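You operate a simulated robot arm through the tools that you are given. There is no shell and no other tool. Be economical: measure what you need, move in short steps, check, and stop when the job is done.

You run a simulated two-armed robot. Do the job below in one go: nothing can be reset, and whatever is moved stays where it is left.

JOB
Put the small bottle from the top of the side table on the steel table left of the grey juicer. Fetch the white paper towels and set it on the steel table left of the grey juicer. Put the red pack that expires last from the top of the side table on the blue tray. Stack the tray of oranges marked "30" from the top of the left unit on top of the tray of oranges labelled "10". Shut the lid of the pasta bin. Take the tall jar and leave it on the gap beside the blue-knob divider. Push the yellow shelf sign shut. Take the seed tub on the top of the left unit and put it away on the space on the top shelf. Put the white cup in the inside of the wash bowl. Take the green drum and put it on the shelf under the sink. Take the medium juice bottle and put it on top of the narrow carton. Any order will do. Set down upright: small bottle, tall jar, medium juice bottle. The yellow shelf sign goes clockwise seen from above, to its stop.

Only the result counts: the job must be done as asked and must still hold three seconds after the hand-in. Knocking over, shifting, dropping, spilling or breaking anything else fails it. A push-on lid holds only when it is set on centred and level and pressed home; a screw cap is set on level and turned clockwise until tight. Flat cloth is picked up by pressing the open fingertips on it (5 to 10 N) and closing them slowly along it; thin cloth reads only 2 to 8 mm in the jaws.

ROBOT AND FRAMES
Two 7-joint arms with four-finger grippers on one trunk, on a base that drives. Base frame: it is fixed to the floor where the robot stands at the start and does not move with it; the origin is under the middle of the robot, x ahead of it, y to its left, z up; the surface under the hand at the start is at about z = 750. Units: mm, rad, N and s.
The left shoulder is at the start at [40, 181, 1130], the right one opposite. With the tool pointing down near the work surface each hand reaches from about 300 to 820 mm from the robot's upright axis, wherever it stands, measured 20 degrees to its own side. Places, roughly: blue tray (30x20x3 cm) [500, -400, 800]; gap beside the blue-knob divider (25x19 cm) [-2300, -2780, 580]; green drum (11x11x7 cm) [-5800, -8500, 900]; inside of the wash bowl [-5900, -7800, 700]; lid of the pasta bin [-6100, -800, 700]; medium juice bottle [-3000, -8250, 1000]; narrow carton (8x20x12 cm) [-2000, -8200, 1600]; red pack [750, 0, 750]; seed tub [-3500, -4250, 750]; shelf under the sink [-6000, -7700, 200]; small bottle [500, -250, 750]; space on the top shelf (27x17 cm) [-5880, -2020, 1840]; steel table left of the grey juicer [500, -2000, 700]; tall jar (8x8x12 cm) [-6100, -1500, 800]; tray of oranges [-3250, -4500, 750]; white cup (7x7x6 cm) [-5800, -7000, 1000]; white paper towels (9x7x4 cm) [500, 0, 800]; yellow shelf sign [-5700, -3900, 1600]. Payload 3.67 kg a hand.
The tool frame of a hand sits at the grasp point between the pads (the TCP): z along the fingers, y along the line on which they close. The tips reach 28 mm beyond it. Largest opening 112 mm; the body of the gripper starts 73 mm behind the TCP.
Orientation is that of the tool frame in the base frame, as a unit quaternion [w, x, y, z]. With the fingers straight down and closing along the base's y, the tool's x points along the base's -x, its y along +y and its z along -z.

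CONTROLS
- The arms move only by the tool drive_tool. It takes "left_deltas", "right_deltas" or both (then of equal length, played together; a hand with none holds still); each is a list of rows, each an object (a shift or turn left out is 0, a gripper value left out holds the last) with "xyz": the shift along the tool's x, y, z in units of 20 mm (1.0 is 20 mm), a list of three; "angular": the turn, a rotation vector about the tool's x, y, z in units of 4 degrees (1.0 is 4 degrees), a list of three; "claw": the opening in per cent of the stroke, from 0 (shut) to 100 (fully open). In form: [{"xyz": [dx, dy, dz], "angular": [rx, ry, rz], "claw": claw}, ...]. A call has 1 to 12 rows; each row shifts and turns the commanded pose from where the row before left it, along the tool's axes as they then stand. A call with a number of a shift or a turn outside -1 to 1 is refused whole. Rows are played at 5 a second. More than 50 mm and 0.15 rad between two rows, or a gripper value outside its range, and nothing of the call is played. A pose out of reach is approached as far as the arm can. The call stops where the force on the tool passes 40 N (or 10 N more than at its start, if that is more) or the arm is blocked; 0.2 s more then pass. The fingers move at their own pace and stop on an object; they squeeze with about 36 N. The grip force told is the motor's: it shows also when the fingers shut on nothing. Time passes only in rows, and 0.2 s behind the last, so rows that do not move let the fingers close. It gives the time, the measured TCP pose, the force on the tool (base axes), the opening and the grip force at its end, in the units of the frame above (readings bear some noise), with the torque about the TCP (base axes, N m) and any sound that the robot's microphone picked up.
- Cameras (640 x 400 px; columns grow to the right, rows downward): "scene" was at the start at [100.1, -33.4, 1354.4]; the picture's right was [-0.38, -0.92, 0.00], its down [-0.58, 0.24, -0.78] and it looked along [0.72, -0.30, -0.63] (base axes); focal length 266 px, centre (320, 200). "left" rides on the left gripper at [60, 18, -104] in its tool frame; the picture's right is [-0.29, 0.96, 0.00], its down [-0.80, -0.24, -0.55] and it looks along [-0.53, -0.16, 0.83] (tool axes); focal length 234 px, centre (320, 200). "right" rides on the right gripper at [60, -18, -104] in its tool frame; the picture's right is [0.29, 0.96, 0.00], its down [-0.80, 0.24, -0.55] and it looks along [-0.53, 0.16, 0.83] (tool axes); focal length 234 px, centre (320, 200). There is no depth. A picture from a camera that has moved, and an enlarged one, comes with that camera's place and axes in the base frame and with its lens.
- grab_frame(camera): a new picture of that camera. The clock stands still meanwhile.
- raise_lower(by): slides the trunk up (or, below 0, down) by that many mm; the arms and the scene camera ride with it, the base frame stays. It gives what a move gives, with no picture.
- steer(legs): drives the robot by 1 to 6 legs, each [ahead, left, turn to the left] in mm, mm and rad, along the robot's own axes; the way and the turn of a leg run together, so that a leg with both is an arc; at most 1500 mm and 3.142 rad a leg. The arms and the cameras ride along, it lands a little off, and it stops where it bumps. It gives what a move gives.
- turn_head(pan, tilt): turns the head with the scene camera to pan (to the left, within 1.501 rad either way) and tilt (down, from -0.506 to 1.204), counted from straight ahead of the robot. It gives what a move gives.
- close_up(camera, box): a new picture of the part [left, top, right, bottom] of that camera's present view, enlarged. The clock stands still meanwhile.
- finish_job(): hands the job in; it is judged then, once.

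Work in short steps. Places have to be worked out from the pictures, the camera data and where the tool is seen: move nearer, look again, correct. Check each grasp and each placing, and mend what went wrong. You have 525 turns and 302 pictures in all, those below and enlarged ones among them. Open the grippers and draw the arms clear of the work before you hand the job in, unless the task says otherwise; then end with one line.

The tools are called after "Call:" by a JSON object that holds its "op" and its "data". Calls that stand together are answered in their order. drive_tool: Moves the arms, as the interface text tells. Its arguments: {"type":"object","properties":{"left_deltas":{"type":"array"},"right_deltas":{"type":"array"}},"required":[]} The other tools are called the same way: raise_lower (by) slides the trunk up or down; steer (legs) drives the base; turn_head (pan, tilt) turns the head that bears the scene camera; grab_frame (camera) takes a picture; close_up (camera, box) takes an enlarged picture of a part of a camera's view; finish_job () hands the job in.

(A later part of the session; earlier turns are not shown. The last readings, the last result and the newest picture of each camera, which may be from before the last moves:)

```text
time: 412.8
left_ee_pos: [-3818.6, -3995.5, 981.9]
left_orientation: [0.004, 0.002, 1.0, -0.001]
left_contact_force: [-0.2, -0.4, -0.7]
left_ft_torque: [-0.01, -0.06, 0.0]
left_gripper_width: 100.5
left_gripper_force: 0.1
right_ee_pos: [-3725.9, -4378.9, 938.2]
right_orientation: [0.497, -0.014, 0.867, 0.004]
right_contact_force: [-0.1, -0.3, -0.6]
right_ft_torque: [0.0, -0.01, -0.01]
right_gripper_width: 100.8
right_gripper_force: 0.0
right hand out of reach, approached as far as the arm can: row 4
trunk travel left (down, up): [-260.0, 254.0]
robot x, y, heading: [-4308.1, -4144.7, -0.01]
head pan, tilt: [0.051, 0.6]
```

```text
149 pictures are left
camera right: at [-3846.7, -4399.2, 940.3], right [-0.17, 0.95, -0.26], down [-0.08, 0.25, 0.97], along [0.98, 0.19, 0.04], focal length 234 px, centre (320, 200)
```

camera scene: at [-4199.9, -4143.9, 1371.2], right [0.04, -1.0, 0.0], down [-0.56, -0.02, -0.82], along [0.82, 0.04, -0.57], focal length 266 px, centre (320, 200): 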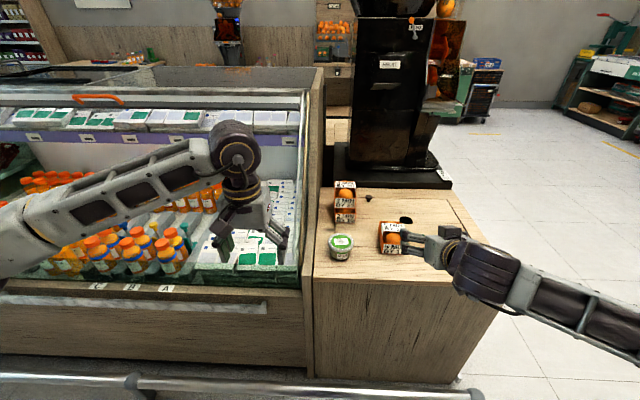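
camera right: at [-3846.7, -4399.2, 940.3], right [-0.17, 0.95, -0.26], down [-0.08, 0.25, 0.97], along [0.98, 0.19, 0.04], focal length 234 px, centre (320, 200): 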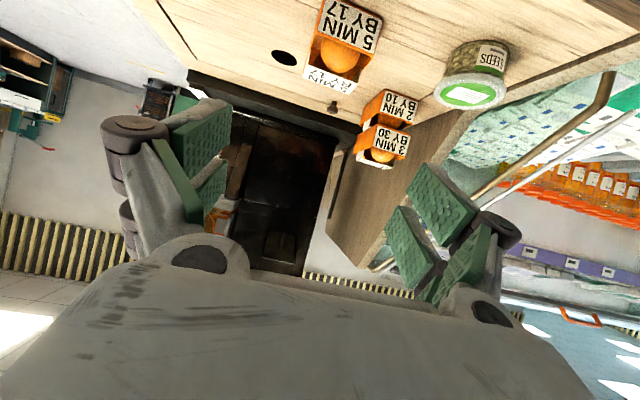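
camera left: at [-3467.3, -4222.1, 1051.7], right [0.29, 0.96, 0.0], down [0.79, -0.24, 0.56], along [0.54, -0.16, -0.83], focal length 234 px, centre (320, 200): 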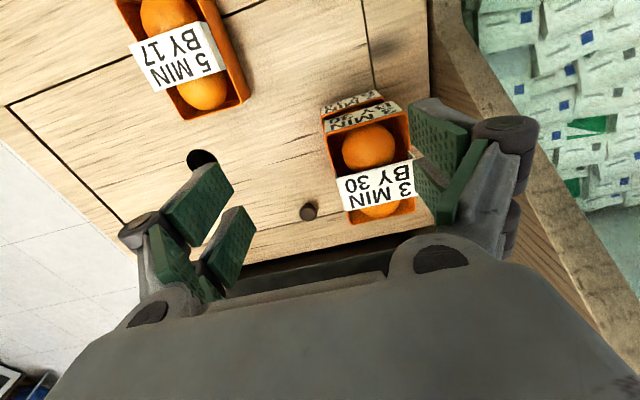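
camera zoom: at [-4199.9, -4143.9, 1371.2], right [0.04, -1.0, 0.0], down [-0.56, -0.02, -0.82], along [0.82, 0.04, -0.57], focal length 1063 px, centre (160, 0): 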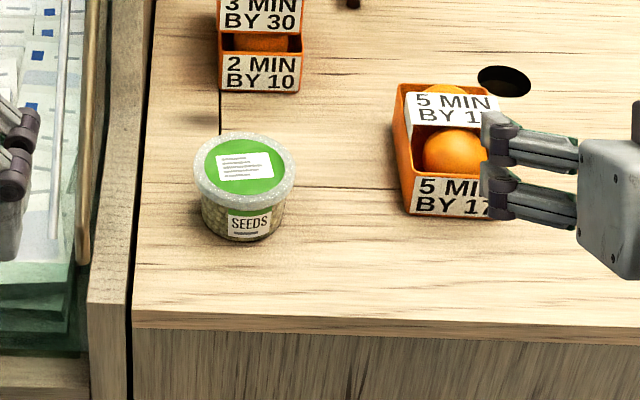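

Tub located at (−3574, −4185), lid top z≈772, ~81 mm wide. I move the right hand to a pre-grasp point in front of it.

Call:
{"op": "drive_tool", "data": {"right_deltas": [{"xyz": [0.435, 0.953, 0.57]}, {"xyz": [0.435, 0.953, 0.57]}, {"xyz": [0.435, 0.953, 0.57]}, {"xyz": [0.435, 0.953, 0.57]}, {"xyz": [0.435, 0.953, 0.57]}, {"xyz": [0.435, 0.953, 0.57]}, {"xyz": [0.435, 0.953, 0.57]}, {"xyz": [0.435, 0.953, 0.57]}, {"xyz": [0.435, 0.953, 0.57]}, {"xyz": [0.435, 0.953, 0.57]}]}}

Call:
{"op": "grab_frame", "data": {"camera": "right"}}

Call:
{"op": "close_up", "data": {"camera": "scene", "box": [280, 190, 440, 310]}}

```text
time: 415.0
left_ee_pos: [-3818.0, -3994.3, 980.7]
left_orientation: [0.004, 0.002, 1.0, -0.002]
left_contact_force: [-0.1, 0.8, 0.1]
left_ft_torque: [0.01, 0.0, 0.02]
left_gripper_width: 100.9
left_gripper_force: 0.1
right_ee_pos: [-3678.4, -4185.5, 807.7]
right_orientation: [0.498, -0.014, 0.867, 0.003]
right_contact_force: [-0.9, 0.3, -0.2]
right_ft_torque: [0.01, 0.01, -0.01]
right_gripper_width: 100.8
right_gripper_force: 0.1
right hand out of reach, approached as far as the arm can: row 1
trunk travel left (down, up): [-260.0, 254.0]
robot x, y, heading: [-4307.3, -4150.6, -0.008]
head pan, tilt: [0.051, 0.6]
```

```text
148 pictures are left
camera right: at [-3799.3, -4206.7, 808.3], right [-0.17, 0.95, -0.26], down [-0.08, 0.25, 0.97], along [0.98, 0.19, 0.04], focal length 234 px, centre (320, 200)
```

right: 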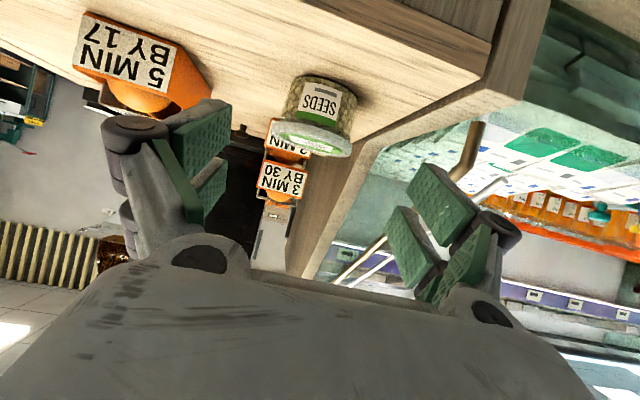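

```text
3.33 times, centred on (360, 250) of scene
camera zoom: at [-4199.6, -4143.1, 1371.1], right [0.04, -1.0, 0.0], down [-0.56, -0.03, -0.82], along [0.82, 0.04, -0.57], focal length 886 px, centre (187, 33)
```

zoom: 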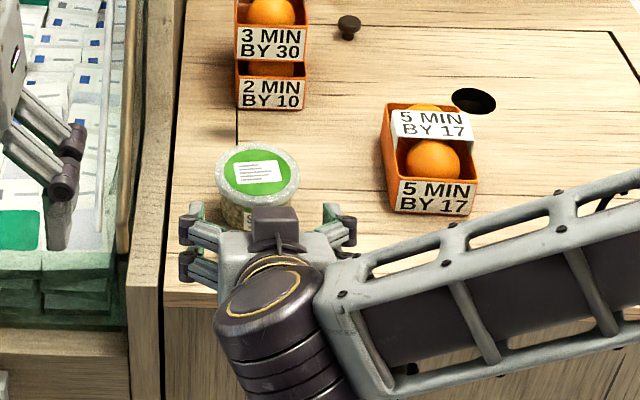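

Aligned. I advance along the tool axis.

Call:
{"op": "drive_tool", "data": {"right_deltas": [{"xyz": [0, 0, 1]}, {"xyz": [0, 0, 1]}, {"xyz": [0, 0, 1]}, {"xyz": [0, 0, 1]}]}}

Call:
{"op": "grab_frame", "data": {"camera": "right"}}

```text
time: 416.0
left_ee_pos: [-3819.3, -3993.8, 979.9]
left_orientation: [0.003, 0.002, 1.0, -0.002]
left_contact_force: [0.5, -0.1, 0.5]
left_ft_torque: [0.0, 0.01, 0.01]
left_gripper_width: 100.9
left_gripper_force: 0.0
right_ee_pos: [-3608.8, -4185.8, 767.1]
right_orientation: [0.498, -0.014, 0.867, 0.003]
right_contact_force: [-0.2, 0.8, 0.1]
right_ft_torque: [0.02, -0.01, -0.01]
right_gripper_width: 100.6
right_gripper_force: 0.0
trunk travel left (down, up): [-260.0, 254.0]
robot x, y, heading: [-4311.1, -4150.9, -0.007]
head pan, tilt: [0.051, 0.6]
```

```text
146 pictures are left
camera right: at [-3729.6, -4206.6, 768.5], right [-0.17, 0.95, -0.26], down [-0.08, 0.25, 0.97], along [0.98, 0.19, 0.04], focal length 234 px, centre (320, 200)
```

right: 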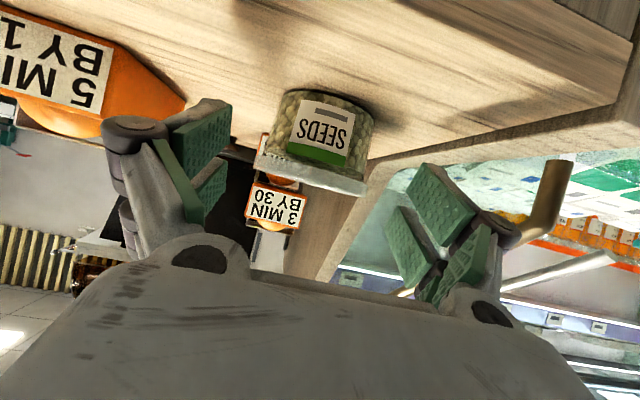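

Call:
{"op": "drive_tool", "data": {"right_deltas": [{"xyz": [0, 0, 0.8]}, {"xyz": [0, 0, 0.8]}, {"xyz": [0, 0, 0.6]}, {"claw": 0}, {"claw": 0}, {"claw": 0}]}}

Call:
{"op": "grab_frame", "data": {"camera": "right"}}

```text
time: 417.4
left_ee_pos: [-3818.6, -3994.3, 981.6]
left_orientation: [0.003, 0.003, 1.0, -0.002]
left_contact_force: [-0.4, 0.0, 0.9]
left_ft_torque: [-0.01, 0.02, 0.03]
left_gripper_width: 100.6
left_gripper_force: 0.1
right_ee_pos: [-3571.5, -4183.5, 746.6]
right_orientation: [0.497, -0.014, 0.867, 0.004]
right_contact_force: [0.7, 0.4, 1.3]
right_ft_torque: [-0.02, -0.11, -0.02]
right_gripper_width: 83.9
right_gripper_force: 35.9
trunk travel left (down, up): [-260.0, 254.0]
robot x, y, heading: [-4314.8, -4149.9, -0.008]
head pan, tilt: [0.051, 0.6]
```

```text
145 pictures are left
camera right: at [-3692.1, -4204.8, 747.2], right [-0.17, 0.95, -0.26], down [-0.08, 0.24, 0.97], along [0.98, 0.19, 0.04], focal length 234 px, centre (320, 200)
```

right: 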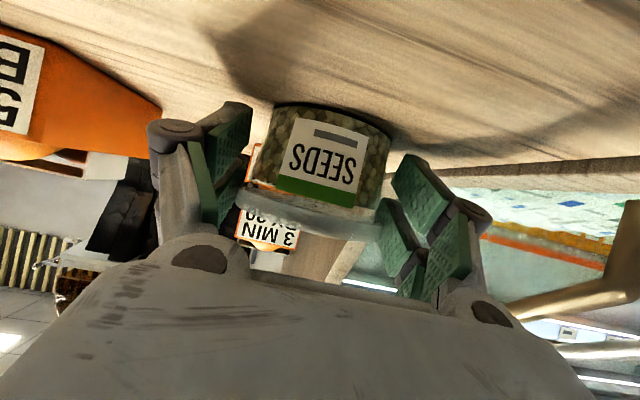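

83.9 mm means the pads caught the lid rim. I reopen, draw back 15 mm and lower 7 mm so the pads take the body, and close again.

Call:
{"op": "drive_tool", "data": {"right_deltas": [{"claw": 90}, {"claw": 90}, {"xyz": [0.34, 0, -0.24]}, {"xyz": [0.34, 0, -0.24]}, {"claw": 0}, {"claw": 0}, {"claw": 0}]}}

Call:
{"op": "grab_frame", "data": {"camera": "right"}}

```text
time: 419.0
left_ee_pos: [-3821.9, -3992.1, 982.9]
left_orientation: [0.006, 0.003, 1.0, -0.002]
left_contact_force: [-0.2, 0.2, 1.2]
left_ft_torque: [0.01, 0.01, 0.0]
left_gripper_width: 101.0
left_gripper_force: 0.1
right_ee_pos: [-3586.4, -4181.8, 742.5]
right_orientation: [0.5, -0.015, 0.866, 0.005]
right_contact_force: [-3.1, 10.6, 23.4]
right_ft_torque: [1.35, -0.2, 0.28]
right_gripper_width: 75.9
right_gripper_force: 36.2
trunk travel left (down, up): [-260.0, 254.0]
robot x, y, heading: [-4308.7, -4145.9, -0.013]
head pan, tilt: [0.051, 0.6]
```

```text
144 pictures are left
camera right: at [-3707.7, -4202.4, 743.4], right [-0.17, 0.95, -0.26], down [-0.09, 0.24, 0.97], along [0.98, 0.19, 0.04], focal length 234 px, centre (320, 200)
```

right: 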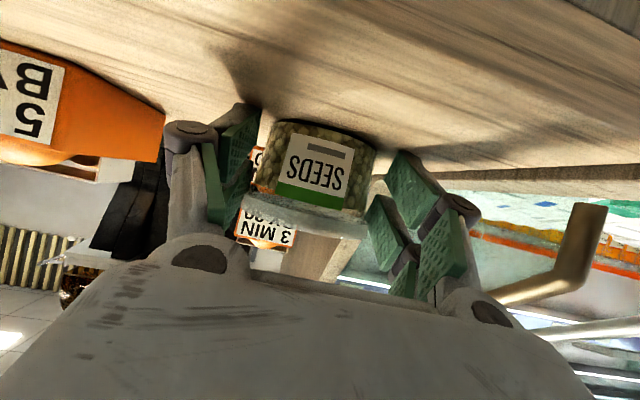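

Body gripped at 76 mm; some upward contact force. I lift gently and check.

Call:
{"op": "drive_tool", "data": {"right_deltas": [{"xyz": [-0.2, 0, -0.12]}, {"xyz": [-0.43, 0, -0.25]}, {"xyz": [-0.86, 0, -0.5]}, {"xyz": [-0.86, 0, -0.5]}, {"xyz": [-0.86, 0, -0.5]}]}}

Call:
{"op": "grab_frame", "data": {"camera": "right"}}

Call:
{"op": "close_up", "data": {"camera": "scene", "box": [280, 190, 440, 310]}}

```text
time: 420.2
left_ee_pos: [-3818.2, -3993.7, 981.6]
left_orientation: [0.004, 0.003, 1.0, -0.003]
left_contact_force: [0.3, 0.7, -0.5]
left_ft_torque: [0.02, -0.01, -0.03]
left_gripper_width: 100.7
left_gripper_force: 0.1
right_ee_pos: [-3587.1, -4184.7, 812.7]
right_orientation: [0.497, -0.014, 0.868, 0.003]
right_contact_force: [-0.5, -0.2, -1.8]
right_ft_torque: [-0.02, 0.08, 0.02]
right_gripper_width: 76.4
right_gripper_force: 36.2
trunk travel left (down, up): [-260.0, 254.0]
robot x, y, heading: [-4307.8, -4145.3, -0.008]
head pan, tilt: [0.051, 0.6]
```

```text
143 pictures are left
camera right: at [-3707.8, -4205.2, 814.6], right [-0.17, 0.95, -0.26], down [-0.08, 0.25, 0.97], along [0.98, 0.19, 0.04], focal length 234 px, centre (320, 200)
```

right: 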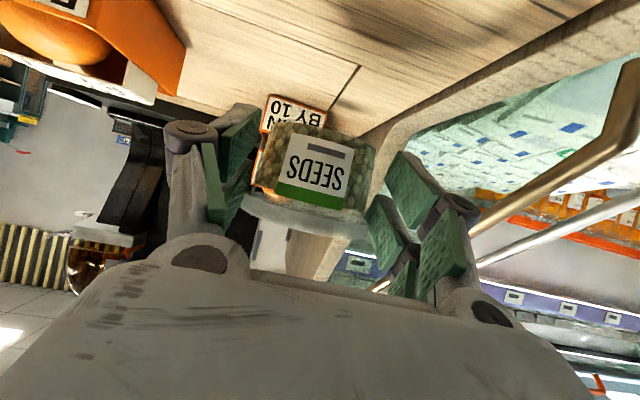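

```text
3.33 times, centred on (360, 250) of scene
camera zoom: at [-4200.4, -4143.9, 1371.2], right [0.04, -1.0, 0.0], down [-0.56, -0.02, -0.83], along [0.82, 0.04, -0.56], focal length 886 px, centre (187, 33)
```

zoom: 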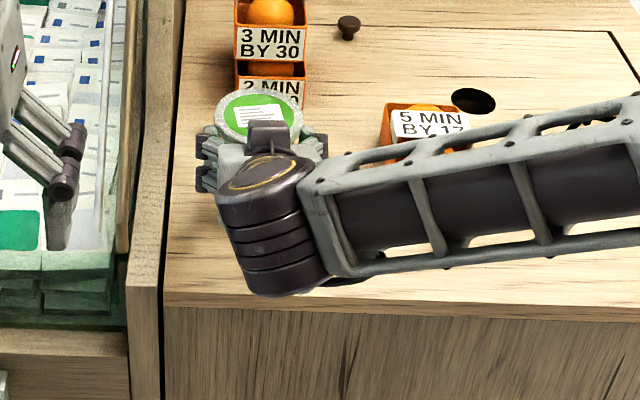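

Tub is held. I raise it, back away and turn to face the wall shelves, then go north to y ≈ −2000.

Call:
{"op": "drive_tool", "data": {"right_deltas": [{"xyz": [-0.86, 0, -0.5]}, {"xyz": [-0.86, 0, -0.5]}, {"xyz": [-0.86, 0, -0.5]}, {"xyz": [-0.86, 0, -0.5]}, {"xyz": [-0.86, 0, -0.5]}]}}

Call:
{"op": "steer", "data": {"legs": [[-350, 0, 0], [0, 0, 3.14], [0, -1400, 0], [0, -600, 0]]}}

Call:
{"op": "turn_head", "data": {"pan": 0.0, "tilt": -0.2}}

Call:
{"op": "grab_frame", "data": {"camera": "scene"}}

```text
time: 421.4
left_ee_pos: [-3818.5, -3994.7, 980.0]
left_orientation: [0.003, 0.002, 1.0, -0.002]
left_contact_force: [-0.5, -1.4, -0.6]
left_ft_torque: [0.01, -0.03, 0.02]
left_gripper_width: 101.1
left_gripper_force: 0.0
right_ee_pos: [-3586.7, -4183.3, 909.9]
right_orientation: [0.498, -0.015, 0.867, 0.004]
right_contact_force: [-0.1, -0.4, -1.8]
right_ft_torque: [0.02, 0.1, 0.02]
right_gripper_width: 76.3
right_gripper_force: 36.3
trunk travel left (down, up): [-260.0, 254.0]
robot x, y, heading: [-4308.9, -4148.8, -0.004]
head pan, tilt: [0.051, 0.6]
```

```text
time: 441.9
left_ee_pos: [-5177.3, -2280.3, 980.8]
left_orientation: [-0.001, 1.0, 0.013, -0.003]
left_contact_force: [-0.1, 1.0, 0.3]
left_ft_torque: [-0.02, -0.01, -0.01]
left_gripper_width: 101.0
left_gripper_force: 0.0
right_ee_pos: [-5416.3, -2099.5, 910.7]
right_orientation: [0.011, 0.867, 0.028, -0.498]
right_contact_force: [0.5, 0.3, -0.6]
right_ft_torque: [-0.01, -0.05, -0.03]
right_gripper_width: 75.2
right_gripper_force: 36.1
trunk travel left (down, up): [-260.0, 254.0]
robot x, y, heading: [-4695.6, -2110.6, -3.12]
head pan, tilt: [0.051, 0.6]
```

```text
time: 443.0
left_ee_pos: [-5178.3, -2280.3, 980.6]
left_orientation: [-0.002, 1.0, 0.013, -0.004]
left_contact_force: [0.0, 0.1, 0.0]
left_ft_torque: [-0.01, 0.01, 0.0]
left_gripper_width: 100.8
left_gripper_force: 0.0
right_ee_pos: [-5416.6, -2100.1, 910.9]
right_orientation: [0.011, 0.867, 0.028, -0.498]
right_contact_force: [0.3, -0.4, -1.3]
right_ft_torque: [0.02, -0.01, -0.01]
right_gripper_width: 75.2
right_gripper_force: 35.7
trunk travel left (down, up): [-260.0, 254.0]
robot x, y, heading: [-4693.2, -2110.4, -3.118]
head pan, tilt: [0.0, -0.201]
```

```text
141 pictures are left
camera scene: at [-4795.8, -2115.0, 1443.8], right [-0.03, 1.0, 0.0], down [-0.2, -0.01, -0.98], along [-0.98, -0.02, 0.2], focal length 266 px, centre (320, 200)
```

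scene: 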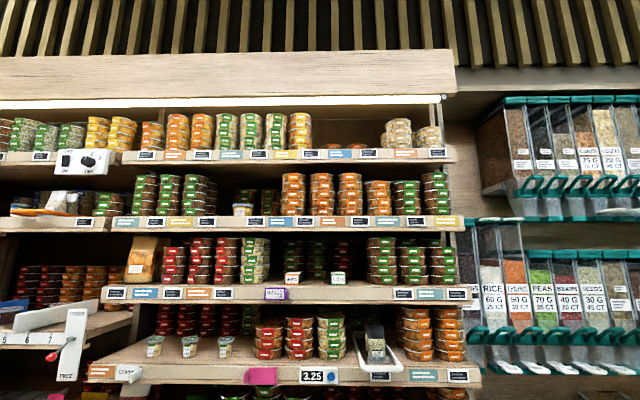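

I raise the trunk to the top and look again to triangulate the shelf edge and gap.

Call:
{"op": "close_up", "data": {"camera": "scene", "box": [240, 80, 470, 180]}}

Call:
{"op": "raise_lower", "data": {"by": 250}}

Call:
{"op": "turn_head", "data": {"pan": 0.0, "tilt": 0.0}}

Call:
{"op": "close_up", "data": {"camera": "scene", "box": [240, 80, 470, 220]}}

Call:
{"op": "grab_frame", "data": {"camera": "right"}}

```text
2.78 times, centred on (355, 130) of scene
camera zoom: at [-4795.8, -2115.0, 1443.8], right [-0.03, 1.0, 0.0], down [-0.2, -0.01, -0.98], along [-0.98, -0.02, 0.2], focal length 740 px, centre (223, 395)
```

zoom: 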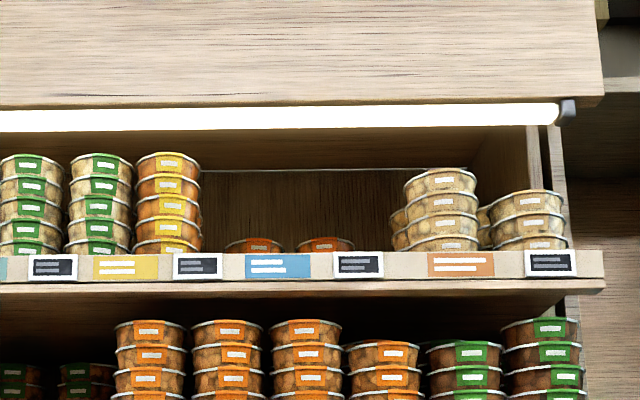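

```text
time: 445.6
left_ee_pos: [-5177.9, -2280.3, 1230.0]
left_orientation: [0.0, 1.0, 0.014, -0.004]
left_contact_force: [0.0, 0.0, 0.2]
left_ft_torque: [-0.01, 0.03, -0.01]
left_gripper_width: 100.9
left_gripper_force: 0.1
right_ee_pos: [-5417.5, -2099.9, 1160.0]
right_orientation: [0.011, 0.866, 0.028, -0.499]
right_contact_force: [0.5, -0.3, -0.9]
right_ft_torque: [-0.01, -0.04, 0.03]
right_gripper_width: 75.2
right_gripper_force: 35.9
trunk travel left (down, up): [-510.0, 4.0]
robot x, y, heading: [-4688.7, -2112.6, -3.118]
head pan, tilt: [0.0, -0.201]
```

```text
time: 446.3
left_ee_pos: [-5176.1, -2280.2, 1230.4]
left_orientation: [-0.002, 1.0, 0.013, -0.004]
left_contact_force: [-0.7, 0.4, -0.3]
left_ft_torque: [-0.02, 0.0, 0.0]
left_gripper_width: 100.7
left_gripper_force: 0.1
right_ee_pos: [-5417.5, -2100.0, 1159.3]
right_orientation: [0.012, 0.867, 0.028, -0.497]
right_contact_force: [-0.2, -0.7, -1.2]
right_ft_torque: [-0.02, -0.02, 0.0]
right_gripper_width: 74.9
right_gripper_force: 36.4
trunk travel left (down, up): [-510.0, 4.0]
robot x, y, heading: [-4690.7, -2113.6, -3.117]
head pan, tilt: [0.0, 0.0]
```

```text
2.78 times, centred on (355, 150) of scene
camera zoom: at [-4802.7, -2115.3, 1675.8], right [-0.03, 1.0, 0.0], down [0.0, 0.0, -1.0], along [-1.0, -0.03, 0.0], focal length 740 px, centre (223, 339)
```

zoom: 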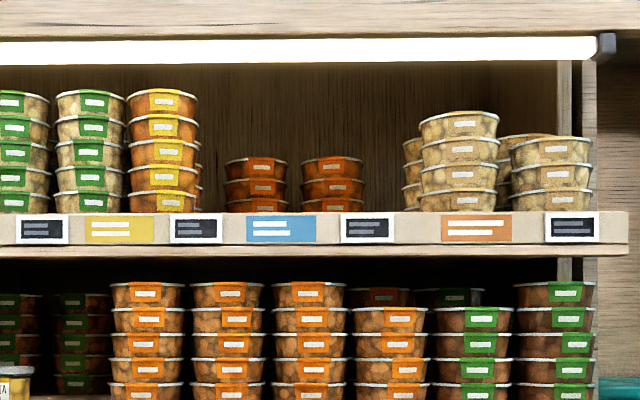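

```text
138 pictures are left
camera right: at [-5299.0, -2074.2, 1161.2], right [0.2, -0.95, -0.26], down [0.09, -0.24, 0.97], along [-0.97, -0.22, 0.04], focal length 234 px, centre (320, 200)
```

right: 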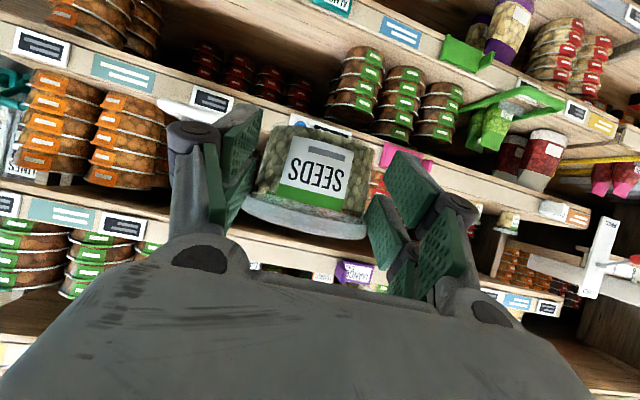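

Shelf edge: (−5738, z 1836); light underside z≈2012; gap y from −2178 to −1884. Target for the tub: (−5850, −2025). I raise the right hand in front of the shelves.

Call:
{"op": "drive_tool", "data": {"right_deltas": [{"xyz": [-0.79, 0, -0.63]}, {"xyz": [-0.79, 0, -0.63]}, {"xyz": [-0.79, 0, -0.63]}, {"xyz": [-0.79, 0, -0.63]}, {"xyz": [-0.79, 0, -0.63]}, {"xyz": [-0.79, 0, -0.63]}, {"xyz": [-0.79, 0, -0.63]}, {"xyz": [-0.79, 0, -0.63]}, {"xyz": [-0.79, 0, -0.63]}, {"xyz": [-0.79, 0, -0.63]}, {"xyz": [-0.79, 0, -0.63]}, {"xyz": [-0.79, 0, -0.63]}]}}

Call:
{"op": "drive_tool", "data": {"right_deltas": [{"xyz": [-0.79, 0, -0.63]}, {"xyz": [-0.79, 0, -0.63]}, {"xyz": [-0.79, 0, -0.63]}, {"xyz": [-0.79, 0, -0.63]}, {"xyz": [-0.79, 0, -0.63]}, {"xyz": [-0.79, 0, -0.63]}, {"xyz": [-0.79, 0, -0.63]}, {"xyz": [-0.79, 0, -0.63]}, {"xyz": [-0.79, 0, -0.63]}, {"xyz": [-0.79, 0, -0.63]}, {"xyz": [-0.79, 0, -0.63]}, {"xyz": [-0.79, 0, -0.63]}]}}

Call:
{"op": "drive_tool", "data": {"right_deltas": [{"xyz": [-0.79, 0, -0.63]}, {"xyz": [-0.79, 0, -0.63]}, {"xyz": [-0.79, 0, -0.63]}, {"xyz": [-0.79, 0, -0.63]}, {"xyz": [-0.79, 0, -0.63]}, {"xyz": [-0.79, 0, -0.63]}, {"xyz": [-0.79, 0, -0.63]}, {"xyz": [-0.79, 0, -0.63]}, {"xyz": [-0.79, 0, -0.63]}, {"xyz": [-0.79, 0, -0.63]}, {"xyz": [-0.79, 0, -0.63]}, {"xyz": [-0.79, 0, -0.63]}]}}

Call:
{"op": "grab_frame", "data": {"camera": "right"}}

Call:
{"op": "grab_frame", "data": {"camera": "scene"}}

```text
time: 448.9
left_ee_pos: [-5177.3, -2280.8, 1230.7]
left_orientation: [-0.001, 1.0, 0.014, -0.003]
left_contact_force: [-1.5, 0.2, 0.7]
left_ft_torque: [0.0, 0.03, -0.01]
left_gripper_width: 100.6
left_gripper_force: 0.1
right_ee_pos: [-5379.7, -2099.3, 1400.1]
right_orientation: [0.012, 0.867, 0.028, -0.498]
right_contact_force: [-0.2, 0.2, -1.4]
right_ft_torque: [-0.03, -0.03, 0.01]
right_gripper_width: 74.5
right_gripper_force: 36.0
trunk travel left (down, up): [-510.0, 4.0]
robot x, y, heading: [-4694.6, -2110.3, -3.113]
head pan, tilt: [0.0, 0.0]
```

```text
time: 451.5
left_ee_pos: [-5177.1, -2281.4, 1229.7]
left_orientation: [-0.002, 1.0, 0.013, -0.003]
left_contact_force: [-0.6, 1.3, -0.5]
left_ft_torque: [0.01, -0.01, -0.01]
left_gripper_width: 101.0
left_gripper_force: 0.1
right_ee_pos: [-5347.0, -2100.5, 1640.0]
right_orientation: [0.012, 0.867, 0.028, -0.498]
right_contact_force: [0.4, 0.5, -1.7]
right_ft_torque: [0.0, -0.09, 0.02]
right_gripper_width: 74.7
right_gripper_force: 35.8
trunk travel left (down, up): [-510.0, 4.0]
robot x, y, heading: [-4692.0, -2110.7, -3.118]
head pan, tilt: [0.0, 0.0]
```

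```text
time: 454.1
left_ee_pos: [-5176.2, -2283.2, 1229.6]
left_orientation: [-0.002, 1.0, 0.013, -0.004]
left_contact_force: [-0.5, 0.1, -0.2]
left_ft_torque: [0.06, -0.04, 0.0]
left_gripper_width: 100.6
left_gripper_force: 0.1
right_ee_pos: [-5310.8, -2102.7, 1881.5]
right_orientation: [0.012, 0.867, 0.03, -0.498]
right_contact_force: [0.3, -0.4, -0.4]
right_ft_torque: [0.02, -0.04, 0.0]
right_gripper_width: 74.5
right_gripper_force: 35.6
trunk travel left (down, up): [-510.0, 4.0]
robot x, y, heading: [-4693.2, -2112.8, -3.118]
head pan, tilt: [0.0, 0.0]
```

```text
137 pictures are left
camera right: at [-5193.2, -2077.0, 1882.0], right [0.2, -0.94, -0.26], down [0.09, -0.24, 0.97], along [-0.97, -0.22, 0.04], focal length 234 px, centre (320, 200)
```

right: 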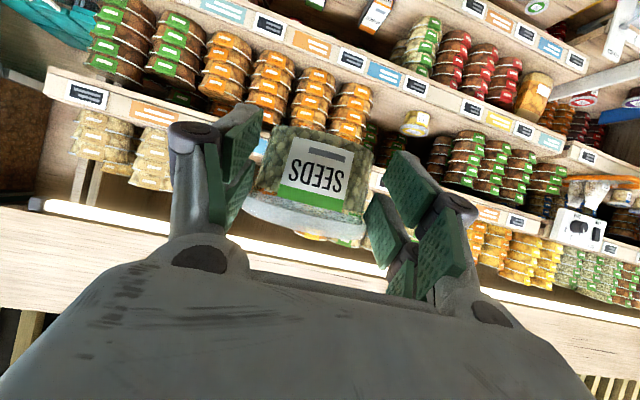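

```text
136 pictures are left
camera scene: at [-4801.2, -2117.6, 1675.8], right [-0.03, 1.0, 0.0], down [0.0, 0.0, -1.0], along [-1.0, -0.03, 0.0], focal length 266 px, centre (320, 200)
```

scene: 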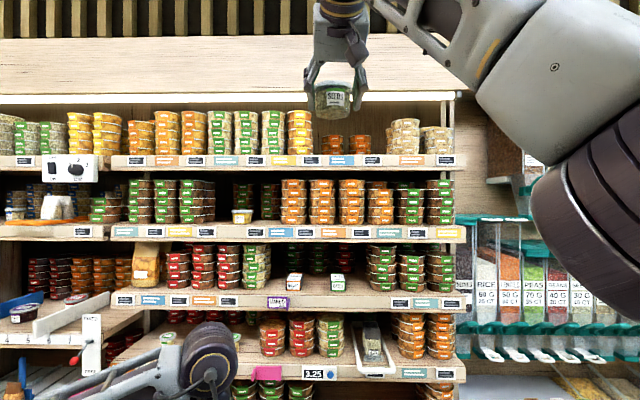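

I shift the base to line up with the gap, flatten the tool tilt by 8° so the wrist clears the light, then drive in part-way.

Call:
{"op": "steer", "data": {"legs": [[0, -63, -0.0235]]}}

Call:
{"op": "drive_tool", "data": {"right_deltas": [{"angular": [0, -1, 0], "xyz": [-0.1, 0, 0]}, {"angular": [0, -1, 0], "xyz": [-0.2, 0, 0]}]}}

Call:
{"op": "steer", "data": {"legs": [[320, 0, 0]]}}

Call:
{"op": "grab_frame", "data": {"camera": "right"}}

Call:
{"op": "grab_frame", "data": {"camera": "scene"}}

```text
time: 455.1
left_ee_pos: [-5181.6, -2221.2, 1228.5]
left_orientation: [-0.005, 1.0, 0.004, -0.003]
left_contact_force: [0.4, -1.9, -1.2]
left_ft_torque: [0.16, -0.02, -0.02]
left_gripper_width: 101.1
left_gripper_force: 0.0
right_ee_pos: [-5313.0, -2045.8, 1879.7]
right_orientation: [0.002, 0.867, 0.023, -0.497]
right_contact_force: [-0.2, -3.6, -1.2]
right_ft_torque: [0.1, -0.05, -0.19]
right_gripper_width: 74.4
right_gripper_force: 36.1
trunk travel left (down, up): [-510.0, 4.0]
robot x, y, heading: [-4692.2, -2055.3, -3.139]
head pan, tilt: [0.0, 0.0]
```

```text
time: 455.7
left_ee_pos: [-5182.0, -2215.7, 1229.1]
left_orientation: [-0.003, 1.0, 0.005, -0.003]
left_contact_force: [-0.2, -0.3, 1.0]
left_ft_torque: [0.07, 0.0, -0.03]
left_gripper_width: 100.7
left_gripper_force: 0.0
right_ee_pos: [-5314.3, -2037.0, 1884.5]
right_orientation: [0.006, 0.83, 0.023, -0.557]
right_contact_force: [0.1, -0.3, -0.8]
right_ft_torque: [0.03, -0.05, -0.07]
right_gripper_width: 74.3
right_gripper_force: 36.2
trunk travel left (down, up): [-510.0, 4.0]
robot x, y, heading: [-4698.3, -2050.5, -3.136]
head pan, tilt: [0.0, 0.0]
```

```text
time: 457.9
left_ee_pos: [-5496.0, -2214.7, 1231.1]
left_orientation: [-0.001, 1.0, 0.006, -0.004]
left_contact_force: [0.7, 0.3, 0.7]
left_ft_torque: [-0.03, 0.03, -0.01]
left_gripper_width: 100.7
left_gripper_force: 0.0
right_ee_pos: [-5627.3, -2034.3, 1886.7]
right_orientation: [0.009, 0.83, 0.022, -0.558]
right_contact_force: [-0.6, -0.1, -1.0]
right_ft_torque: [0.0, -0.06, -0.01]
right_gripper_width: 74.4
right_gripper_force: 36.0
trunk travel left (down, up): [-510.0, 4.0]
robot x, y, heading: [-5005.5, -2052.8, -3.133]
head pan, tilt: [0.0, 0.0]
```

```text
135 pictures are left
camera right: at [-5510.5, -2010.2, 1871.0], right [0.15, -0.95, -0.28], down [0.22, -0.24, 0.94], along [-0.96, -0.21, 0.18], focal length 234 px, centre (320, 200)
```

right: 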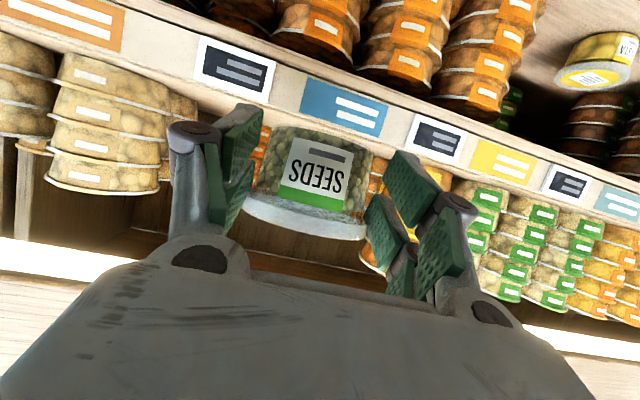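

```text
134 pictures are left
camera scene: at [-5116.6, -2055.3, 1676.0], right [-0.01, 1.0, 0.0], down [0.0, 0.0, -1.0], along [-1.0, -0.01, 0.0], focal length 266 px, centre (320, 200)
```

scene: 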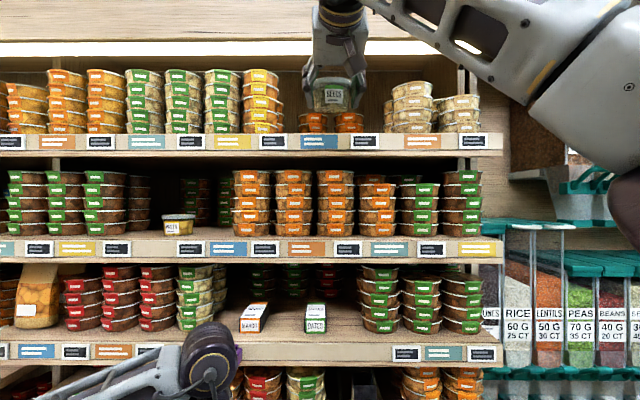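

Aligned with the gap (−2162…−1884). I draw the left hand back, shift 10 mm right, raise slightly, and drive in.

Call:
{"op": "drive_tool", "data": {"left_deltas": [{"xyz": [1, 0, 0]}, {"xyz": [1, 0, 0]}, {"xyz": [1, 0, 0]}, {"xyz": [1, 0, 0]}, {"xyz": [1, 0, 0]}, {"xyz": [1, 0, 0]}, {"xyz": [1, 0, 0]}, {"xyz": [1, 0, 0]}], "right_deltas": [{"xyz": [-0.1, -0.25, 0]}, {"xyz": [-0.1, -0.25, 0]}, {"xyz": [0, 0, 0]}, {"xyz": [0, 0, 0]}, {"xyz": [0, 0, 0]}, {"xyz": [0, 0, 0]}, {"xyz": [0, 0, 0]}, {"xyz": [0, 0, 0]}]}}

Call:
{"op": "steer", "data": {"legs": [[120, 0, -0.005]]}}

Call:
{"op": "grab_frame", "data": {"camera": "right"}}

Call:
{"op": "grab_frame", "data": {"camera": "scene"}}

```text
time: 459.7
left_ee_pos: [-5337.1, -2213.9, 1228.2]
left_orientation: [-0.001, 1.0, 0.005, -0.004]
left_contact_force: [0.8, 0.1, -0.2]
left_ft_torque: [0.01, 0.02, -0.01]
left_gripper_width: 100.7
left_gripper_force: 0.0
right_ee_pos: [-5630.8, -2025.1, 1890.8]
right_orientation: [0.009, 0.83, 0.022, -0.558]
right_contact_force: [0.3, 0.8, -0.3]
right_ft_torque: [0.0, -0.05, -0.01]
right_gripper_width: 74.1
right_gripper_force: 36.4
trunk travel left (down, up): [-510.0, 4.0]
robot x, y, heading: [-5010.8, -2055.3, -3.129]
head pan, tilt: [0.0, 0.0]
```

```text
time: 460.9
left_ee_pos: [-5456.1, -2212.7, 1229.5]
left_orientation: [-0.001, 1.0, 0.003, -0.005]
left_contact_force: [0.2, 0.3, 0.0]
left_ft_torque: [-0.01, 0.02, 0.01]
left_gripper_width: 101.1
left_gripper_force: 0.1
right_ee_pos: [-5747.8, -2023.3, 1891.7]
right_orientation: [0.007, 0.829, 0.02, -0.559]
right_contact_force: [0.6, 0.3, -1.8]
right_ft_torque: [-0.01, -0.03, -0.01]
right_gripper_width: 74.5
right_gripper_force: 36.2
trunk travel left (down, up): [-510.0, 4.0]
robot x, y, heading: [-5130.5, -2053.3, -3.139]
head pan, tilt: [0.0, 0.0]
```

```text
133 pictures are left
camera right: at [-5631.1, -1998.9, 1876.1], right [0.15, -0.95, -0.28], down [0.22, -0.24, 0.94], along [-0.96, -0.2, 0.18], focal length 234 px, centre (320, 200)
```

right: 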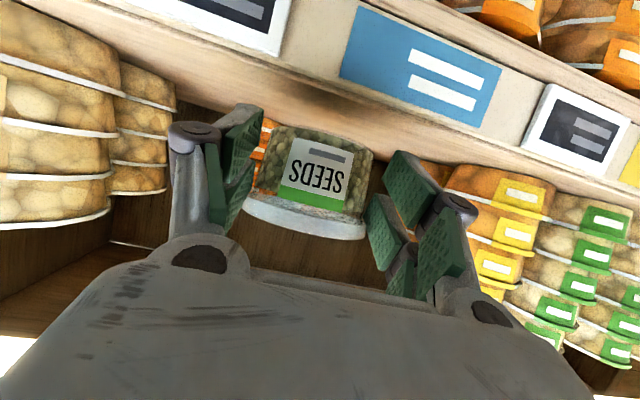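

```text
132 pictures are left
camera scene: at [-5235.8, -2055.6, 1676.1], right [0.0, 1.0, 0.0], down [0.0, 0.0, -1.0], along [-1.0, 0.0, 0.0], focal length 266 px, centre (320, 200)
```

scene: 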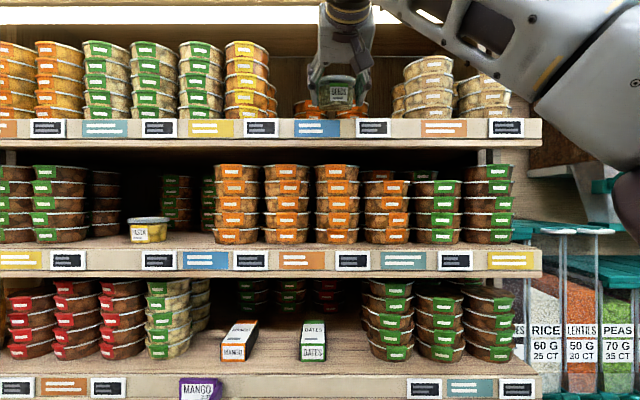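

Clear on both sides and over the edge. I drive 85 mm further in.

Call:
{"op": "steer", "data": {"legs": [[85, 0, 0]]}}

Call:
{"op": "grab_frame", "data": {"camera": "right"}}

Call:
{"op": "close_up", "data": {"camera": "scene", "box": [200, 0, 480, 160]}}

```text
time: 462.1
left_ee_pos: [-5534.7, -2212.1, 1231.8]
left_orientation: [-0.002, 1.0, 0.003, -0.007]
left_contact_force: [1.3, -0.3, 0.5]
left_ft_torque: [0.04, 0.12, 0.03]
left_gripper_width: 100.9
left_gripper_force: 0.1
right_ee_pos: [-5823.7, -2023.0, 1895.9]
right_orientation: [0.008, 0.827, 0.021, -0.562]
right_contact_force: [1.9, 0.7, -0.3]
right_ft_torque: [-0.01, -0.05, 0.02]
right_gripper_width: 74.2
right_gripper_force: 36.1
trunk travel left (down, up): [-510.0, 4.0]
robot x, y, heading: [-5214.2, -2055.6, -3.134]
head pan, tilt: [0.0, 0.0]
```

```text
131 pictures are left
camera right: at [-5706.6, -1998.9, 1879.1], right [0.15, -0.95, -0.28], down [0.23, -0.24, 0.94], along [-0.96, -0.2, 0.18], focal length 234 px, centre (320, 200)
```

right: 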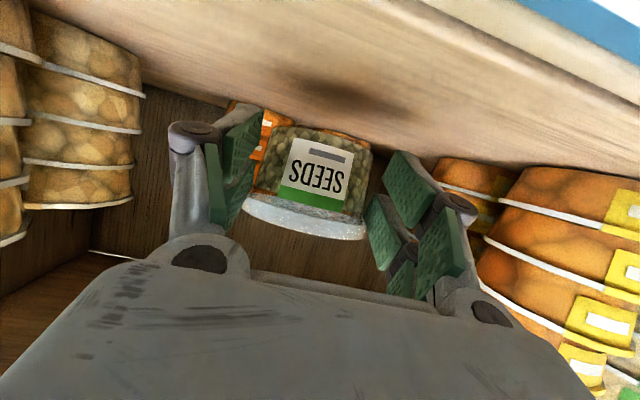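

```text
2.29 times, centred on (340, 80) of scene
camera zoom: at [-5313.3, -2055.8, 1676.6], right [0.0, 1.0, 0.0], down [-0.01, 0.0, -1.0], along [-1.0, 0.0, 0.01], focal length 607 px, centre (274, 474)
```

zoom: 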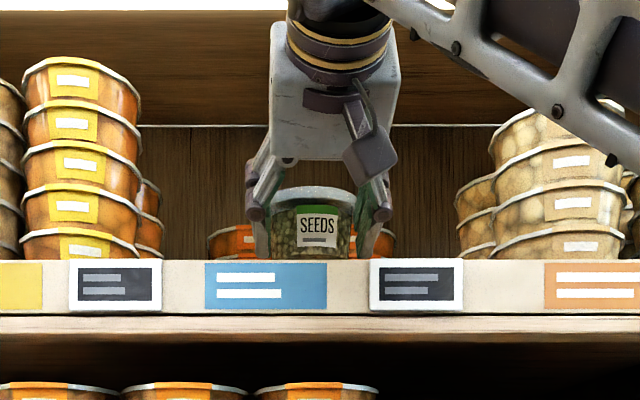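

Between the stacks and over the shelf. I move 12 mm further and lower gently to contact.

Call:
{"op": "drive_tool", "data": {"right_deltas": [{"xyz": [-0.22, 0, 0.55]}, {"xyz": [0.35, 0, 0.14]}, {"xyz": [0.23, 0, 0.092]}, {"xyz": [0.23, 0, 0.092]}, {"xyz": [0.14, 0, 0.056]}, {"xyz": [0.14, 0, 0.056]}, {"xyz": [0.14, 0, 0.056]}]}}

Call:
{"op": "grab_frame", "data": {"camera": "right"}}

```text
time: 463.7
left_ee_pos: [-5542.0, -2212.9, 1228.5]
left_orientation: [-0.002, 1.0, 0.003, -0.003]
left_contact_force: [0.1, -0.5, -0.3]
left_ft_torque: [-0.02, 0.01, -0.01]
left_gripper_width: 100.7
left_gripper_force: 0.0
right_ee_pos: [-5846.3, -2020.7, 1871.2]
right_orientation: [0.011, 0.826, 0.017, -0.564]
right_contact_force: [-1.7, -1.6, 4.0]
right_ft_torque: [-0.28, 0.05, -0.08]
right_gripper_width: 74.1
right_gripper_force: 36.6
trunk travel left (down, up): [-510.0, 4.0]
robot x, y, heading: [-5217.6, -2054.7, -3.137]
head pan, tilt: [0.0, 0.0]
stopped in row 7 (right hand): the force on the tool passed its limit at 45 N (the readings are from after the stop); the commanded pose is now the measured one
```

```text
129 pictures are left
camera right: at [-5729.7, -1998.3, 1853.9], right [0.14, -0.95, -0.27], down [0.24, -0.23, 0.94], along [-0.96, -0.2, 0.19], focal length 234 px, centre (320, 200)
```

right: 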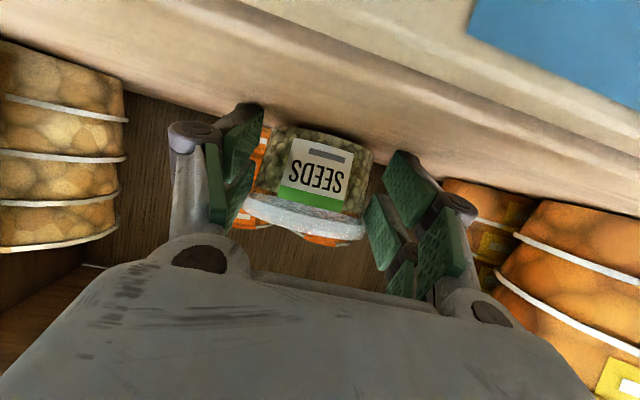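

Contact at the expected height. I open the fingers.

Call:
{"op": "drive_tool", "data": {"right_deltas": [{"claw": 75}, {"claw": 85}, {"claw": 90}]}}

Call:
{"op": "grab_frame", "data": {"camera": "right"}}

```text
time: 464.5
left_ee_pos: [-5542.9, -2212.1, 1229.3]
left_orientation: [0.0, 1.0, 0.003, -0.004]
left_contact_force: [1.3, 0.4, -0.3]
left_ft_torque: [0.03, 0.04, 0.03]
left_gripper_width: 100.5
left_gripper_force: 0.1
right_ee_pos: [-5846.3, -2021.4, 1871.1]
right_orientation: [0.011, 0.826, 0.018, -0.563]
right_contact_force: [0.0, 0.6, -0.8]
right_ft_torque: [-0.01, 0.01, -0.02]
right_gripper_width: 100.7
right_gripper_force: 0.0
trunk travel left (down, up): [-510.0, 4.0]
robot x, y, heading: [-5215.3, -2055.6, -3.139]
head pan, tilt: [0.0, 0.0]
```

```text
128 pictures are left
camera right: at [-5730.1, -1997.7, 1853.4], right [0.15, -0.95, -0.27], down [0.23, -0.23, 0.94], along [-0.96, -0.2, 0.19], focal length 234 px, centre (320, 200)
```

right: 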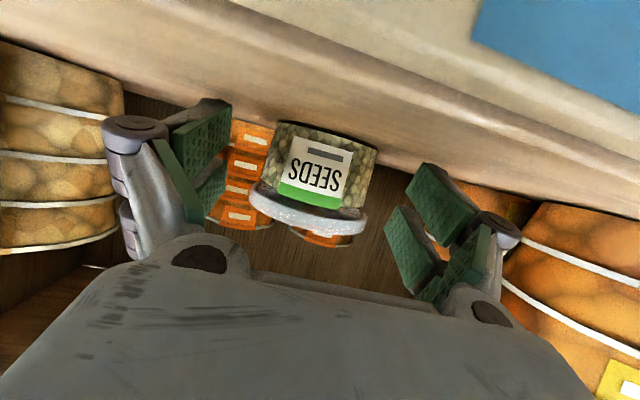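

The tub stands free. I withdraw the hand straight back, then back the base away and check.

Call:
{"op": "drive_tool", "data": {"right_deltas": [{"xyz": [0.35, 0, -0.94]}, {"xyz": [0.35, 0, -0.94]}, {"xyz": [0.35, 0, -0.94]}, {"xyz": [0.35, 0, -0.94]}, {"xyz": [0.35, 0, -0.94]}]}}

Call:
{"op": "steer", "data": {"legs": [[-350, 0, 0]]}}

Call:
{"op": "close_up", "data": {"camera": "scene", "box": [200, 60, 480, 220]}}

Call:
{"op": "grab_frame", "data": {"camera": "right"}}

```text
time: 465.7
left_ee_pos: [-5540.1, -2212.5, 1228.8]
left_orientation: [-0.001, 1.0, 0.002, -0.004]
left_contact_force: [0.3, -0.3, -0.6]
left_ft_torque: [-0.01, 0.0, 0.0]
left_gripper_width: 100.8
left_gripper_force: 0.1
right_ee_pos: [-5744.5, -2014.8, 1872.5]
right_orientation: [0.01, 0.826, 0.017, -0.563]
right_contact_force: [1.0, -0.1, -0.3]
right_ft_torque: [-0.02, -0.01, 0.03]
right_gripper_width: 100.9
right_gripper_force: 0.1
trunk travel left (down, up): [-510.0, 4.0]
robot x, y, heading: [-5214.0, -2055.2, -3.141]
head pan, tilt: [0.0, 0.0]
```

```text
time: 468.0
left_ee_pos: [-5206.5, -2211.1, 1228.8]
left_orientation: [-0.001, 1.0, 0.001, -0.003]
left_contact_force: [-0.5, 0.4, 0.6]
left_ft_torque: [0.0, -0.03, 0.02]
left_gripper_width: 100.5
left_gripper_force: 0.0
right_ee_pos: [-5410.1, -2013.9, 1869.7]
right_orientation: [0.009, 0.827, 0.016, -0.562]
right_contact_force: [-0.8, 1.0, -0.4]
right_ft_torque: [0.0, -0.02, 0.0]
right_gripper_width: 100.7
right_gripper_force: 0.2
trunk travel left (down, up): [-510.0, 4.0]
robot x, y, heading: [-4873.7, -2055.4, 3.139]
head pan, tilt: [0.0, 0.0]
```

```text
2.29 times, centred on (340, 140) of scene
camera zoom: at [-4987.9, -2055.0, 1675.5], right [0.0, 1.0, 0.0], down [0.0, 0.0, -1.0], along [-1.0, 0.0, 0.0], focal length 607 px, centre (274, 337)
```

zoom: 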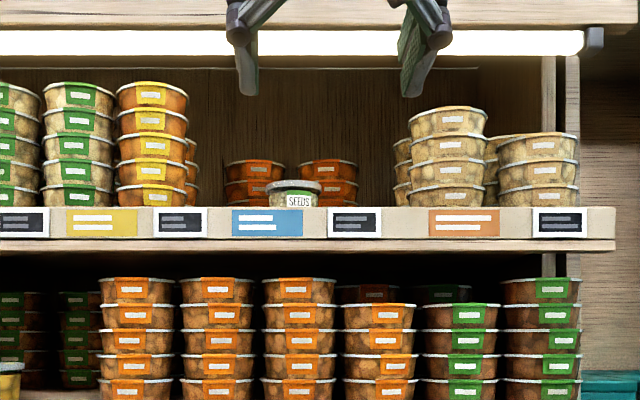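

```text
126 pictures are left
camera right: at [-5293.8, -1991.6, 1853.1], right [0.14, -0.95, -0.27], down [0.23, -0.23, 0.94], along [-0.96, -0.2, 0.19], focal length 234 px, centre (320, 200)
```

right: 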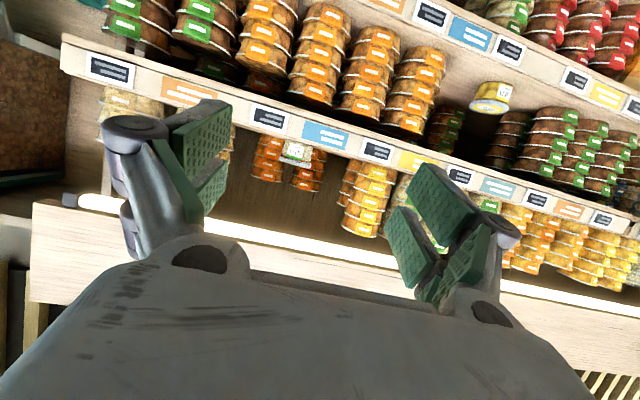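

Seed tub is placed. I bring the right hand and trunk down again.

Call:
{"op": "drive_tool", "data": {"right_deltas": [{"xyz": [0.93, 0, 0.35]}, {"xyz": [0.93, 0, 0.35]}, {"xyz": [0.93, 0, 0.35]}, {"xyz": [0.93, 0, 0.35]}, {"xyz": [0.93, 0, 0.35]}, {"xyz": [0.93, 0, 0.35]}, {"xyz": [0.93, 0, 0.35]}, {"xyz": [0.93, 0, 0.35]}, {"xyz": [0.93, 0, 0.35]}, {"xyz": [0.93, 0, 0.35]}, {"xyz": [0.93, 0, 0.35]}, {"xyz": [0.93, 0, 0.35]}]}}

Call:
{"op": "drive_tool", "data": {"right_deltas": [{"xyz": [0.93, 0, 0.35]}, {"xyz": [0.93, 0, 0.35]}, {"xyz": [0.93, 0, 0.35]}, {"xyz": [0.93, 0, 0.35]}, {"xyz": [0.93, 0, 0.35]}, {"xyz": [0.93, 0, 0.35]}, {"xyz": [0.93, 0, 0.35]}, {"xyz": [0.93, 0, 0.35]}, {"xyz": [0.93, 0, 0.35]}, {"xyz": [0.93, 0, 0.35]}, {"xyz": [0.93, 0, 0.35]}, {"xyz": [0.93, 0, 0.35]}]}}

Call:
{"op": "drive_tool", "data": {"right_deltas": [{"xyz": [0.93, 0, 0.35], "angular": [0, 1, 0]}, {"xyz": [0.93, 0, 0.35], "angular": [0, 1, 0]}, {"xyz": [0.8, 0, 0.5], "angular": [0, 1, 0]}, {"xyz": [0.8, 0, 0.5], "angular": [0, 1, 0]}, {"xyz": [0.7, 0, 0.6], "angular": [0, 1, 0]}, {"xyz": [0.6, 0, 0.7], "angular": [0, 1, 0]}, {"xyz": [0.5, 0, 0.8], "angular": [0, 1, 0]}, {"xyz": [0, 0, 0], "angular": [0, 1, 0]}, {"angular": [0, 1, 0]}, {"angular": [0, 1, 0]}, {"angular": [0, 1, 0]}, {"angular": [0, 1, 0]}]}}

Call:
{"op": "raise_lower", "data": {"by": -230}}

Call:
{"op": "drive_tool", "data": {"right_deltas": [{"angular": [0, 1, 0]}, {"angular": [0, 1, 0]}, {"angular": [0, 1, 0]}, {"angular": [0, 1, 0]}, {"angular": [0, 0.5, 0]}]}}

```text
time: 470.6
left_ee_pos: [-5204.7, -2210.1, 1229.2]
left_orientation: [-0.001, 1.0, 0.001, -0.003]
left_contact_force: [-0.3, 0.4, -0.5]
left_ft_torque: [-0.03, -0.01, -0.01]
left_gripper_width: 100.5
left_gripper_force: 0.0
right_ee_pos: [-5403.6, -2013.0, 1632.7]
right_orientation: [0.009, 0.826, 0.016, -0.563]
right_contact_force: [0.3, 0.0, 0.5]
right_ft_torque: [-0.05, 0.0, -0.01]
right_gripper_width: 100.7
right_gripper_force: 0.0
trunk travel left (down, up): [-510.0, 4.0]
robot x, y, heading: [-4875.5, -2055.6, 3.143]
head pan, tilt: [0.0, 0.0]
```

```text
time: 473.2
left_ee_pos: [-5202.4, -2210.9, 1229.2]
left_orientation: [-0.001, 1.0, 0.001, -0.004]
left_contact_force: [0.1, -0.3, 0.2]
left_ft_torque: [-0.01, 0.01, -0.01]
left_gripper_width: 100.9
left_gripper_force: 0.0
right_ee_pos: [-5400.5, -2012.6, 1394.5]
right_orientation: [0.009, 0.826, 0.015, -0.564]
right_contact_force: [0.0, 1.4, 0.3]
right_ft_torque: [0.01, -0.01, -0.02]
right_gripper_width: 100.8
right_gripper_force: 0.1
trunk travel left (down, up): [-510.0, 4.0]
robot x, y, heading: [-4872.0, -2054.3, 3.144]
head pan, tilt: [0.0, 0.0]
```

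```text
time: 475.8
left_ee_pos: [-5202.7, -2209.5, 1227.9]
left_orientation: [-0.001, 1.0, 0.001, -0.003]
left_contact_force: [0.8, -0.1, -0.8]
left_ft_torque: [-0.02, -0.01, 0.02]
left_gripper_width: 100.7
left_gripper_force: 0.1
right_ee_pos: [-5406.5, -2013.1, 1263.0]
right_orientation: [0.002, 0.984, 0.019, -0.178]
right_contact_force: [0.9, 0.1, -0.7]
right_ft_torque: [0.03, -0.03, -0.02]
right_gripper_width: 101.0
right_gripper_force: 0.1
trunk travel left (down, up): [-510.0, 4.0]
robot x, y, heading: [-4879.9, -2052.3, 3.143]
head pan, tilt: [0.0, 0.0]
```

```text
time: 478.2
left_ee_pos: [-5203.0, -2209.6, 1000.0]
left_orientation: [-0.001, 1.0, 0.001, -0.003]
left_contact_force: [1.1, 0.1, 0.3]
left_ft_torque: [-0.02, -0.01, 0.01]
left_gripper_width: 100.7
left_gripper_force: 0.1
right_ee_pos: [-5406.8, -2013.7, 1033.7]
right_orientation: [0.001, 0.984, 0.019, -0.179]
right_contact_force: [0.4, -0.3, 0.1]
right_ft_torque: [0.0, 0.0, 0.0]
right_gripper_width: 100.8
right_gripper_force: 0.0
trunk travel left (down, up): [-280.0, 234.0]
robot x, y, heading: [-4873.5, -2055.7, 3.142]
head pan, tilt: [0.0, 0.0]
```

```text
time: 479.4
left_ee_pos: [-5202.6, -2210.2, 998.2]
left_orientation: [-0.001, 1.0, 0.001, -0.003]
left_contact_force: [-0.4, 0.4, 0.3]
left_ft_torque: [-0.02, 0.01, 0.01]
left_gripper_width: 100.8
left_gripper_force: 0.1
right_ee_pos: [-5406.2, -2013.1, 1032.2]
right_orientation: [-0.001, 1.0, 0.019, -0.022]
right_contact_force: [-0.7, -0.7, 0.4]
right_ft_torque: [-0.01, 0.0, -0.01]
right_gripper_width: 100.9
right_gripper_force: 0.0
trunk travel left (down, up): [-280.0, 234.0]
robot x, y, heading: [-4873.9, -2056.3, 3.144]
head pan, tilt: [0.0, 0.0]
```

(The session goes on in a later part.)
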